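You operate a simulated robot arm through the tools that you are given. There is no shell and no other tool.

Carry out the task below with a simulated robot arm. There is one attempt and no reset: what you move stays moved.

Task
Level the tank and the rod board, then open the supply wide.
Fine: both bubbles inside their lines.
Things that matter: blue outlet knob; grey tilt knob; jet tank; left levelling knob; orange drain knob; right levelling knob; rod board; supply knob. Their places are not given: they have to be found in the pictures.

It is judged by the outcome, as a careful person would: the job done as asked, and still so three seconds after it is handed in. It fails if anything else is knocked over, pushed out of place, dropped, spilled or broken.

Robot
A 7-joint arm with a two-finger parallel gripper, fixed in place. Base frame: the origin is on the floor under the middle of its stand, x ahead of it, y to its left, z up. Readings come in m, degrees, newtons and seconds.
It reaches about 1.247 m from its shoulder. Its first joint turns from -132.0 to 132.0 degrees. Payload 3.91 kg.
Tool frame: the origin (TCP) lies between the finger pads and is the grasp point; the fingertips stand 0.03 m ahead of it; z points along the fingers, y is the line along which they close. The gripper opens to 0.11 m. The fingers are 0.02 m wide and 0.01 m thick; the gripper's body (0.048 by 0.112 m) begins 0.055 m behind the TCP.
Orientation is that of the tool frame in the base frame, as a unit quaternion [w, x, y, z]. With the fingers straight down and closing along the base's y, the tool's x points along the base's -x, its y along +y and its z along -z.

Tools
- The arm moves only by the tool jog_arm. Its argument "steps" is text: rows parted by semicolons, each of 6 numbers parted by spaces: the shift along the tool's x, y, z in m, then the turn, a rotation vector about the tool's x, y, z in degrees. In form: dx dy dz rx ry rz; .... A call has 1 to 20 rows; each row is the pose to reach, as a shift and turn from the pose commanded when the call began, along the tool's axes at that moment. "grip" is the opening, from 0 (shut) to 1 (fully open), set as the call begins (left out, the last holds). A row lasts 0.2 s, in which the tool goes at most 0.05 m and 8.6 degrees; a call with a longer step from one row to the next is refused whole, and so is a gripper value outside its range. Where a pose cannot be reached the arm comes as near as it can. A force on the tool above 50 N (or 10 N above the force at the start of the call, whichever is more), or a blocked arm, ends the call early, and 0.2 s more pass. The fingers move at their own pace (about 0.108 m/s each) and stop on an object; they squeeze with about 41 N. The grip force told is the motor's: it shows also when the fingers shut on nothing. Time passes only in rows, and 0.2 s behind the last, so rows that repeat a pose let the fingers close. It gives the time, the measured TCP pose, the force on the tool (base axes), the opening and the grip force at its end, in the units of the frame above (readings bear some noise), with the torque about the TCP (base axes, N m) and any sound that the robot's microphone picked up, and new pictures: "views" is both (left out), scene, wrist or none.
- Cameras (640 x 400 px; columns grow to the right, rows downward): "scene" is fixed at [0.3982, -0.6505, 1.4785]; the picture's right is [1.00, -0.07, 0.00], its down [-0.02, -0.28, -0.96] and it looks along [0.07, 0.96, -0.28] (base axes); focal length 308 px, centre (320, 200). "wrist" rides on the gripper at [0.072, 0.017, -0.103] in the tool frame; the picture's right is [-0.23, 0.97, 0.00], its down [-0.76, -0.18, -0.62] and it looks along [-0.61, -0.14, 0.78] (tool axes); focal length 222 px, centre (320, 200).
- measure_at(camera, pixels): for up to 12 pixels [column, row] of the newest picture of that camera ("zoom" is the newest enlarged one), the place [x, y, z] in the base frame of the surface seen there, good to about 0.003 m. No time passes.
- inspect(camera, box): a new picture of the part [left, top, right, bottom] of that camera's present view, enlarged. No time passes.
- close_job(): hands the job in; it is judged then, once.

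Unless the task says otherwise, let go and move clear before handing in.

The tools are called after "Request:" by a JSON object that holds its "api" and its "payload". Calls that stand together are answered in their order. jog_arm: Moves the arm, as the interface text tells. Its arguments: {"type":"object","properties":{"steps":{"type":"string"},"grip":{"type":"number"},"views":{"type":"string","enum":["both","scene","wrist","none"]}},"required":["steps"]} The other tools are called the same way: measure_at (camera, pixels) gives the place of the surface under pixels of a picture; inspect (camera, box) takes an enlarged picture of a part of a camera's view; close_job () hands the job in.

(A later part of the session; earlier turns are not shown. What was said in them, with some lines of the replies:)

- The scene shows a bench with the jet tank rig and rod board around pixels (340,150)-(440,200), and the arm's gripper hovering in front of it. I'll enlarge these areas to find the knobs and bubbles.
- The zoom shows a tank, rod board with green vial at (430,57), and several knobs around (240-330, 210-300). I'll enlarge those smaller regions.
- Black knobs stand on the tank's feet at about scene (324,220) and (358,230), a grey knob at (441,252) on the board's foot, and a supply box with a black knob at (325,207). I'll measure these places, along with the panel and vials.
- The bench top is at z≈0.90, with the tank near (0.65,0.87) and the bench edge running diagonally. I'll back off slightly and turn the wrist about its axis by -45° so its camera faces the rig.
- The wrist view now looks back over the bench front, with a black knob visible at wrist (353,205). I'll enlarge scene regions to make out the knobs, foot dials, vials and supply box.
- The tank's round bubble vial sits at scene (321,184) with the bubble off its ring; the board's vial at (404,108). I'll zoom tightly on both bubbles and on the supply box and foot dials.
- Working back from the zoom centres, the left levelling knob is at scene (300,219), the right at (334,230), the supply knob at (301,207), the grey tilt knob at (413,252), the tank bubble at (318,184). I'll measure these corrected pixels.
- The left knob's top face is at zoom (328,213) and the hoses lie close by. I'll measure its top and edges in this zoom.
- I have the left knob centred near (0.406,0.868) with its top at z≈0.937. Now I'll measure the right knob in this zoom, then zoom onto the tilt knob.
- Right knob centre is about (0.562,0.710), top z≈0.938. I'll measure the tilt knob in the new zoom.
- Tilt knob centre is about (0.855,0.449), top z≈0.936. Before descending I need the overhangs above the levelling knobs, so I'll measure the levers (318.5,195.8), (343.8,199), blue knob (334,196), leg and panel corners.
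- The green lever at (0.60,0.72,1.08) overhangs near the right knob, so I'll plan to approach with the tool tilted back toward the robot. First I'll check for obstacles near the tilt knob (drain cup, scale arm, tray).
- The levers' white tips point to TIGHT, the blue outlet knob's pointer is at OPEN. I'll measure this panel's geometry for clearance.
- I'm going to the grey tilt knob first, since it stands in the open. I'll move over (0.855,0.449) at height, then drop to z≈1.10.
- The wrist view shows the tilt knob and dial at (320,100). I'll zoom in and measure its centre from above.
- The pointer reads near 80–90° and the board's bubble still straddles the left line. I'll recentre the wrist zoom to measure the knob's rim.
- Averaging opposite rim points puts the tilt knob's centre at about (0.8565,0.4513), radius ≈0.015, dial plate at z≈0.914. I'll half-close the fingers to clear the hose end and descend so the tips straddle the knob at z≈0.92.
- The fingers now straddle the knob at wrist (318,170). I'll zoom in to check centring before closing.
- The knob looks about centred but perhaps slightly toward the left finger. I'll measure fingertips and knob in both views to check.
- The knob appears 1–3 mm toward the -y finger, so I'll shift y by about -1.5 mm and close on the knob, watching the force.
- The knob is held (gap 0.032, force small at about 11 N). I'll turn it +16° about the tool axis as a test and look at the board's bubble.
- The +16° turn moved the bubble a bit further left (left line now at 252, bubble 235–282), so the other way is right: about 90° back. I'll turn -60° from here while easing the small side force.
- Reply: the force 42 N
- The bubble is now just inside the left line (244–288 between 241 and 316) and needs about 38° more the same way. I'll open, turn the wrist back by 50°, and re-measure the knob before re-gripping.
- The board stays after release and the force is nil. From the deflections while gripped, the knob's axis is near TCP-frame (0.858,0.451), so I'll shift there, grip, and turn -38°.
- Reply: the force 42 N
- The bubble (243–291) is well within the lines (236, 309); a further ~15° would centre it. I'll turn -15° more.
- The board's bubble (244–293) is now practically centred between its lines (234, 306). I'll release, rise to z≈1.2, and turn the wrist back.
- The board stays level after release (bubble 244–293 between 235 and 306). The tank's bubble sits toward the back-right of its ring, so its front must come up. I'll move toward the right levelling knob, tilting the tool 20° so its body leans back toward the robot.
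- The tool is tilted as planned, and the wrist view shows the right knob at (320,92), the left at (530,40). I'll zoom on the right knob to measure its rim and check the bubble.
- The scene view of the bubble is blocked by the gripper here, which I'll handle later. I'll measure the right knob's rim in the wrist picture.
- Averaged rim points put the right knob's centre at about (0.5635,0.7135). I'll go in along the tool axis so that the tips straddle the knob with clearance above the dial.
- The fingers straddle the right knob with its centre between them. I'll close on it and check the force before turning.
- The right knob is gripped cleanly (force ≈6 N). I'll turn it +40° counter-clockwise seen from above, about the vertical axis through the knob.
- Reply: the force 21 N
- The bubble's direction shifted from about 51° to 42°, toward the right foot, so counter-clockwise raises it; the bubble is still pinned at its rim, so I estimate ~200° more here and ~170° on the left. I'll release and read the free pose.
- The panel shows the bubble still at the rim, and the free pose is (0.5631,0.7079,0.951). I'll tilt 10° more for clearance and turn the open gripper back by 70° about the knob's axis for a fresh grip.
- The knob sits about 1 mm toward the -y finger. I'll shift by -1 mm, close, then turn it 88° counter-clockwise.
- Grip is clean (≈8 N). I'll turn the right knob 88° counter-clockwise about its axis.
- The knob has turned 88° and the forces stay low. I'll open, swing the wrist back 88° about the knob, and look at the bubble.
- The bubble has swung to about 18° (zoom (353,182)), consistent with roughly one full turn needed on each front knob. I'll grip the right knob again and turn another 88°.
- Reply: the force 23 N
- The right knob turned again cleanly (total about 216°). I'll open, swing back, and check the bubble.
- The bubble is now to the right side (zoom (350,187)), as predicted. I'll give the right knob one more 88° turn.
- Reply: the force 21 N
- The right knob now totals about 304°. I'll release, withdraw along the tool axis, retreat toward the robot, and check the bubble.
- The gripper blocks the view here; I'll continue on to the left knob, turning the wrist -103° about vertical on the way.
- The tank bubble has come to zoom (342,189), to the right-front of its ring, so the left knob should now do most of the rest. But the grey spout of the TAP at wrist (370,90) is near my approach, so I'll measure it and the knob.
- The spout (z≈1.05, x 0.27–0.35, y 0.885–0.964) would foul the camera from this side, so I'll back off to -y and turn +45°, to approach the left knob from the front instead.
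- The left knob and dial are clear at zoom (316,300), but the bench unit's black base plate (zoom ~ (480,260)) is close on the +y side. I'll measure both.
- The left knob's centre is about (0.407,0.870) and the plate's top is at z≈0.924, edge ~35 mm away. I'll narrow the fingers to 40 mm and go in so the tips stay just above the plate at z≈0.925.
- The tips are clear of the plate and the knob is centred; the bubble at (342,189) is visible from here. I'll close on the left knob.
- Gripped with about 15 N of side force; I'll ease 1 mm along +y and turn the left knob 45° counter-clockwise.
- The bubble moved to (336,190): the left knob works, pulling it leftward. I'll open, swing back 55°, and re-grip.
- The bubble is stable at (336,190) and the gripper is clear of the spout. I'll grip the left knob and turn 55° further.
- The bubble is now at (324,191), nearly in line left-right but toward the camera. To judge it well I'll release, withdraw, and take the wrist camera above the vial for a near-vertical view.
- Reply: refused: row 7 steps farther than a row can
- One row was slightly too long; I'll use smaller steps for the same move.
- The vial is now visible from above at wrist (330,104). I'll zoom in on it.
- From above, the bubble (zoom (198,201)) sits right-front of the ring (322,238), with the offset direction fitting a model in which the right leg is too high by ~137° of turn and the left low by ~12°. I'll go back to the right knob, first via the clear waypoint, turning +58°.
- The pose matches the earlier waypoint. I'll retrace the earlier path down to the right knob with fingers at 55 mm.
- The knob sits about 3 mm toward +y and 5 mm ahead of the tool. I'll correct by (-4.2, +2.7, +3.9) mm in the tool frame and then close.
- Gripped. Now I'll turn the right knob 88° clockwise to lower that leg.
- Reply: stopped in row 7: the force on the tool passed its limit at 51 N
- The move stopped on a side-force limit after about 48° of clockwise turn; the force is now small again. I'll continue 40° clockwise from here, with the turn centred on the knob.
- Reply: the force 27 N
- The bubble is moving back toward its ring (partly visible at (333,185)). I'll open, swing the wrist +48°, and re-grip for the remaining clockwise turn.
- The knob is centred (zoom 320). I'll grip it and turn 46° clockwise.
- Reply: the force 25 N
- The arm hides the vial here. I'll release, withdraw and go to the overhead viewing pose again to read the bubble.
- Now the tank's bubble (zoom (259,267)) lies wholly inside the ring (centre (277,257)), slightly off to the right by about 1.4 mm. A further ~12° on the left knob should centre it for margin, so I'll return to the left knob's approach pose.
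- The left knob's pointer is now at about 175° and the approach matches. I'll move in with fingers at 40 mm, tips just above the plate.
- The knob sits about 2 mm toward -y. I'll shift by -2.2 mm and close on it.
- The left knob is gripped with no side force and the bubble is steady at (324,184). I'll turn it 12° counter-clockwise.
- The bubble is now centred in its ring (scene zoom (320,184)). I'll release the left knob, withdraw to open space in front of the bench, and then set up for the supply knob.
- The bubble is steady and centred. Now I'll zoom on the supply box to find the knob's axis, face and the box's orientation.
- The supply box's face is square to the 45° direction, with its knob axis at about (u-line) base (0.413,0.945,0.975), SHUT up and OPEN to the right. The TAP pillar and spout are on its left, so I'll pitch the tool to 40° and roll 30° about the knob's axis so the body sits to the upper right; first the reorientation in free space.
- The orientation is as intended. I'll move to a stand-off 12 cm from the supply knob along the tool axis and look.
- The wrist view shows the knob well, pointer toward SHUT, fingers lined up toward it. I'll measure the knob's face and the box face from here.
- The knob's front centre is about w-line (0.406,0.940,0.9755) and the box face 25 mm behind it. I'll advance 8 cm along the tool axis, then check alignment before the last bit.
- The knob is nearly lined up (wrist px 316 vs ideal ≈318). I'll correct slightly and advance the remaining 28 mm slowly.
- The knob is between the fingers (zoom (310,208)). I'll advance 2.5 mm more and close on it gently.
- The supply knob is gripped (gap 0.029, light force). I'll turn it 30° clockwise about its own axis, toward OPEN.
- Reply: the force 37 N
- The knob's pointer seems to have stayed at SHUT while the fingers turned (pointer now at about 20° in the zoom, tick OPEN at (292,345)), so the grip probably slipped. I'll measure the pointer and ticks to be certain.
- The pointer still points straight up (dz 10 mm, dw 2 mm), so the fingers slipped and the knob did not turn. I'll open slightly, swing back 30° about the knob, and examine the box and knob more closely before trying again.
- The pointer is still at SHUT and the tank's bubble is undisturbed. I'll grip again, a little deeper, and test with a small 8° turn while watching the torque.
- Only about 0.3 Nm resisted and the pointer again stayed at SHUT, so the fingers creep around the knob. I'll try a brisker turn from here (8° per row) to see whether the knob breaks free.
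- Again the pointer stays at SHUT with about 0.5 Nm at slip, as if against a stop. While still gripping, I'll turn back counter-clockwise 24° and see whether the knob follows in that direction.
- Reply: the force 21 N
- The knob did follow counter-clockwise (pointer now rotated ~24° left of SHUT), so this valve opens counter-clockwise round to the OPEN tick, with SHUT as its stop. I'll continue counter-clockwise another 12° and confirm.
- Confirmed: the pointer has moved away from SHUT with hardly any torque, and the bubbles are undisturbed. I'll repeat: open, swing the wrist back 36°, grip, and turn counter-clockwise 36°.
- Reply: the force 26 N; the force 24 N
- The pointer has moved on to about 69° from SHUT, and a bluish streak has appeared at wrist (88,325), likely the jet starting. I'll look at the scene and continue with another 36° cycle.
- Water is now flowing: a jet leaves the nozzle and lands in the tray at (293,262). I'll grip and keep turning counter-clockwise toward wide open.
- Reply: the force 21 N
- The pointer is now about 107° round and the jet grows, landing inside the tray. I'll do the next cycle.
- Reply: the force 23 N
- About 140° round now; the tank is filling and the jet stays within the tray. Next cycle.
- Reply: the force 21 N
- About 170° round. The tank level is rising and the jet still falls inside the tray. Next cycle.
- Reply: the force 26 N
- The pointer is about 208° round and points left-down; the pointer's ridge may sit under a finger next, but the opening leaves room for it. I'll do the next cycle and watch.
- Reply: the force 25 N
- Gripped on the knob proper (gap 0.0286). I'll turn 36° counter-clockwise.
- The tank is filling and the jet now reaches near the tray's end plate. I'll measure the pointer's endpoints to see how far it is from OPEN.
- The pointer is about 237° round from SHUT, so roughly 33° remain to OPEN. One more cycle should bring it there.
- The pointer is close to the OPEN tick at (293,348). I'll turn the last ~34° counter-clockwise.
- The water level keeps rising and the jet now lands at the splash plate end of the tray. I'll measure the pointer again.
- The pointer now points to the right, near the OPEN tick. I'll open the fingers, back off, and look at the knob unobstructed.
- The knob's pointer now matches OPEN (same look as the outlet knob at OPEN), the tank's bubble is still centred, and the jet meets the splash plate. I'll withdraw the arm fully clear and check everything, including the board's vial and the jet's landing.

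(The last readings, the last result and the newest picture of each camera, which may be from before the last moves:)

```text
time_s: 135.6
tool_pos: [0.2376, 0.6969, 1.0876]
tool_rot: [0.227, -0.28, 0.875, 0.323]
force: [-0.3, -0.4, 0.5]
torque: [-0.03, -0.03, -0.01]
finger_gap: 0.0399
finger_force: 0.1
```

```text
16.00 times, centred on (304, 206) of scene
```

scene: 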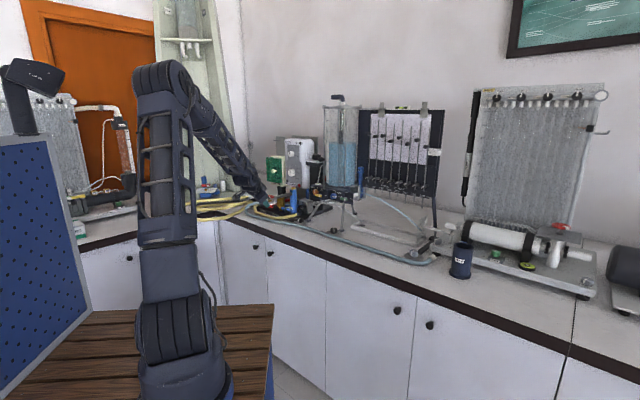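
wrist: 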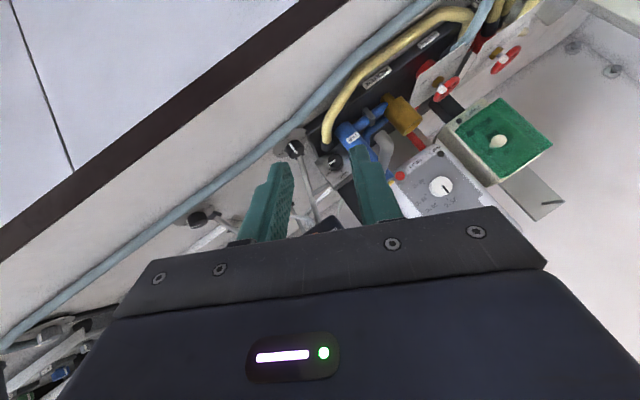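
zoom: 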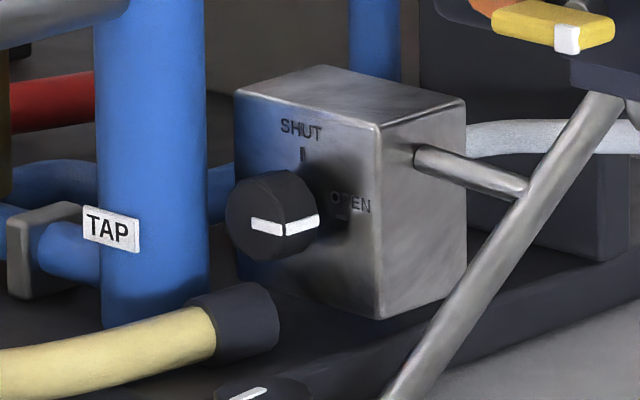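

Both bubbles sit centred in their lines, the pointer is at OPEN, and the jet lands on the splash plate within the tray. I'll wait a few seconds with the arm clear to make sure the filling settles without trouble.

Request:
{"api": "jog_arm", "payload": {"steps": "0.02 0 -0.02 0 0 0; 0.04 0 -0.04 0 0 0; 0.04 0 -0.04 0 0 0; 0.04 0 -0.04 0 0 0; 0.04 0 -0.04 0 0 0; 0.04 0 -0.04 0 0 0; 0.04 0 -0.04 0 0 0; 0.04 0 -0.04 0 0 0; 0.04 0 -0.04 0 0 0; 0.04 0 -0.04 0 0 0; 0.04 0 -0.04 0 0 0; 0.04 0 -0.04 0 0 0; 0.04 0 -0.04 0 0 0; 0.04 0 -0.04 0 0 0; 0.04 0 -0.04 0 0 0; 0.04 0 -0.04 0 0 0; 0.04 0 -0.04 0 0 0; 0.04 0 -0.04 0 0 0; 0.04 0 -0.04 0 0 0; 0.04 0 -0.04 0 0 0", "views": "scene"}}

Request:
{"api": "inspect", "payload": {"camera": "scene", "box": [300, 80, 460, 260]}}

Request:
{"api": "inspect", "payload": {"camera": "scene", "box": [360, 190, 450, 250]}}

Request:
{"api": "inspect", "payload": {"camera": "scene", "box": [298, 172, 338, 197]}}

```text
time_s: 139.8
tool_pos: [0.2005, 0.6567, 1.0888]
tool_rot: [0.227, -0.28, 0.875, 0.323]
force: [0.1, -0.2, 0.5]
torque: [0.0, 0.02, -0.02]
finger_gap: 0.0394
finger_force: 0.0
```

scene: 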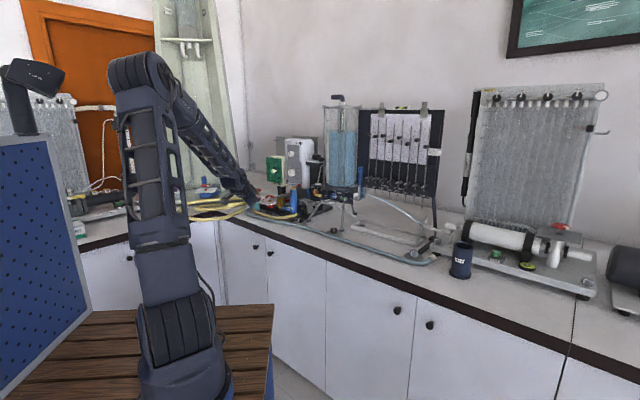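

```text
2.22 times, centred on (380, 170) of scene
```

zoom: 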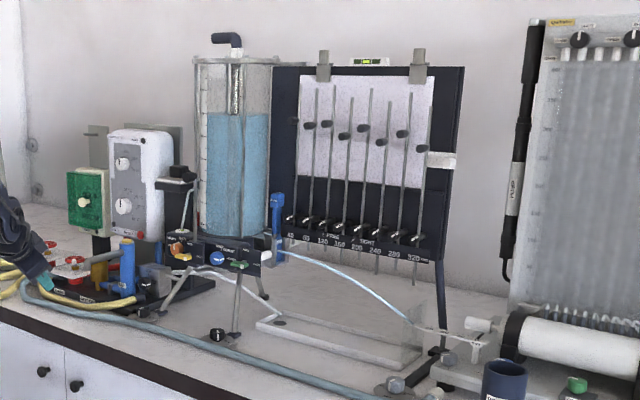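

```text
6.67 times, centred on (405, 220) of scene
```

zoom: 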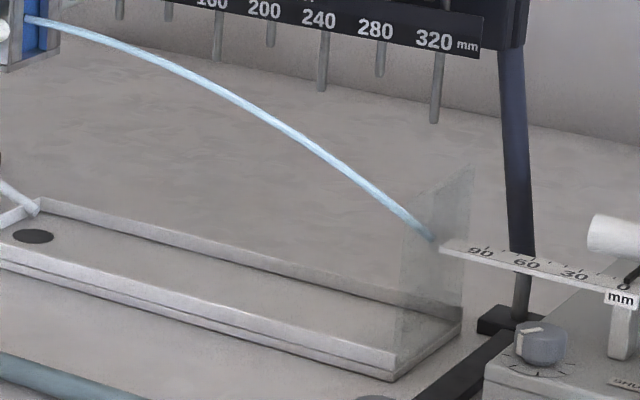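

```text
16.00 times, centred on (318, 184) of scene
```

zoom: 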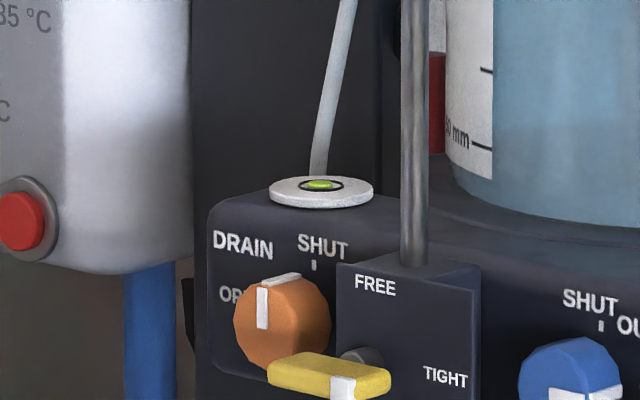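

The level has reached the top of the inner overflow tube and the jet strikes the middle of the splash plate. I'll wait four more seconds to confirm it is steady.

Request:
{"api": "jog_arm", "payload": {"steps": "0 0 0 0 0 0; 0 0 0 0 0 0; 0 0 0 0 0 0; 0 0 0 0 0 0; 0 0 0 0 0 0; 0 0 0 0 0 0; 0 0 0 0 0 0; 0 0 0 0 0 0; 0 0 0 0 0 0; 0 0 0 0 0 0; 0 0 0 0 0 0; 0 0 0 0 0 0; 0 0 0 0 0 0; 0 0 0 0 0 0; 0 0 0 0 0 0; 0 0 0 0 0 0; 0 0 0 0 0 0; 0 0 0 0 0 0; 0 0 0 0 0 0; 0 0 0 0 0 0", "views": "scene"}}

Request:
{"api": "inspect", "payload": {"camera": "scene", "box": [310, 85, 390, 175]}}

Request:
{"api": "inspect", "payload": {"camera": "scene", "box": [360, 190, 450, 250]}}

Request:
{"api": "inspect", "payload": {"camera": "scene", "box": [384, 96, 424, 121]}}

Request:
{"api": "inspect", "payload": {"camera": "scene", "box": [284, 185, 364, 235]}}

```text
time_s: 144.0
tool_pos: [0.1991, 0.6569, 1.0888]
tool_rot: [0.228, -0.279, 0.875, 0.323]
force: [-0.4, -0.3, -0.3]
torque: [0.01, -0.01, -0.02]
finger_gap: 0.0396
finger_force: 0.1
```

scene: 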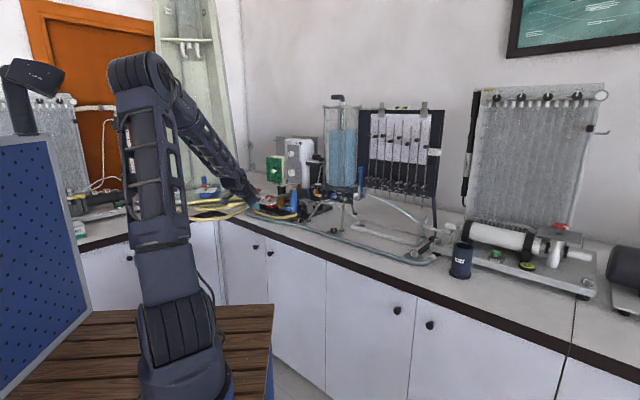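

```text
4.44 times, centred on (350, 130) of scene
```

zoom: 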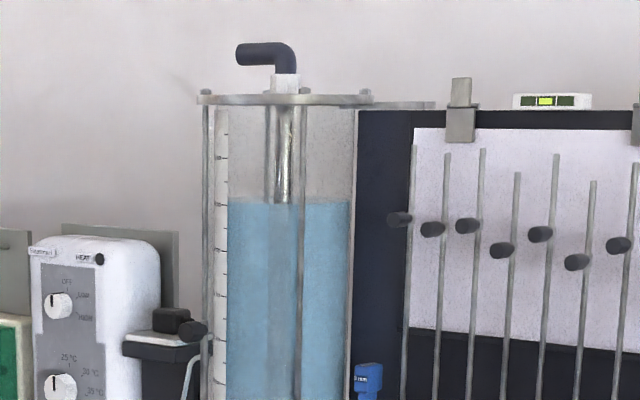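

```text
6.67 times, centred on (405, 220) of scene
```

zoom: 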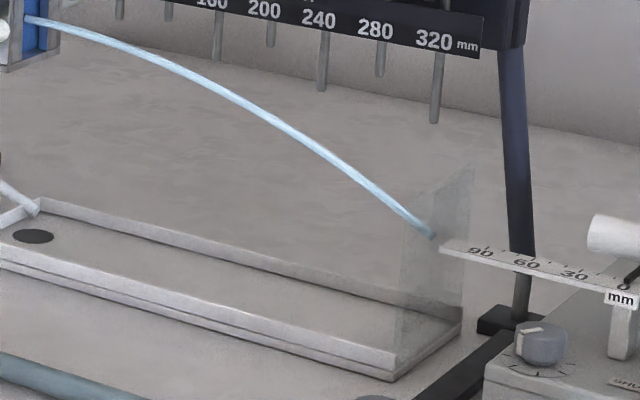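

```text
16.00 times, centred on (404, 108) of scene
```

zoom: 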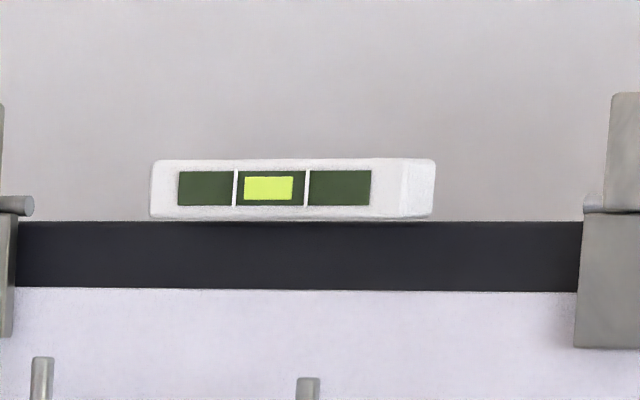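

```text
8.00 times, centred on (324, 210) of scene
```

zoom: 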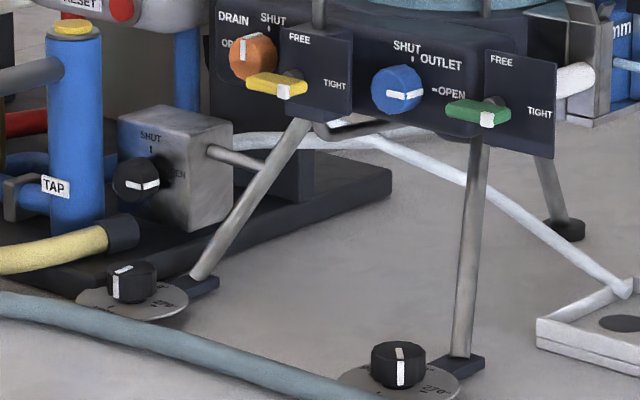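

The level is steady at the overflow lip and the jet is steady on the splash plate. Both bubbles are centred, the drain knob is still SHUT, the outlet knob still OPEN, the supply pointer is at OPEN, and the arm is clear. I'm handing the job in.

Request:
{"api": "close_job", "payload": {}}

```text
The job is handed in.
```

The tank and the rod board are both level, and the supply is open to its OPEN mark. I've handed the job in, and no verdict came back.

- **Rod board:** I turned the grey tilt knob until the bubble sat centred between its two lines. It stayed there after the water was running.
- **Tank:** I adjusted the left and right levelling knobs until the bubble sat in the middle of its ring. It also stayed there while the tank filled.
- **Supply:** The knob would not turn clockwise from SHUT. It opens the other way, so I turned it counter-clockwise about 270° to the OPEN mark. I stopped at the mark and did not check whether it would turn any further.
- **Water:** At my last look, the level was steady at the top of the inner tube. The jet was landing on the splash plate inside the tray, with no spill visible.

I left the blue outlet knob at OPEN and the orange drain knob at SHUT, as I found them. While I was turning the right levelling knob, one move stopped when the sideways force passed the 50 N limit. I saw nothing shifted by it, and I finished the turn in smaller moves. The gripper is open and clear of the bench equipment.
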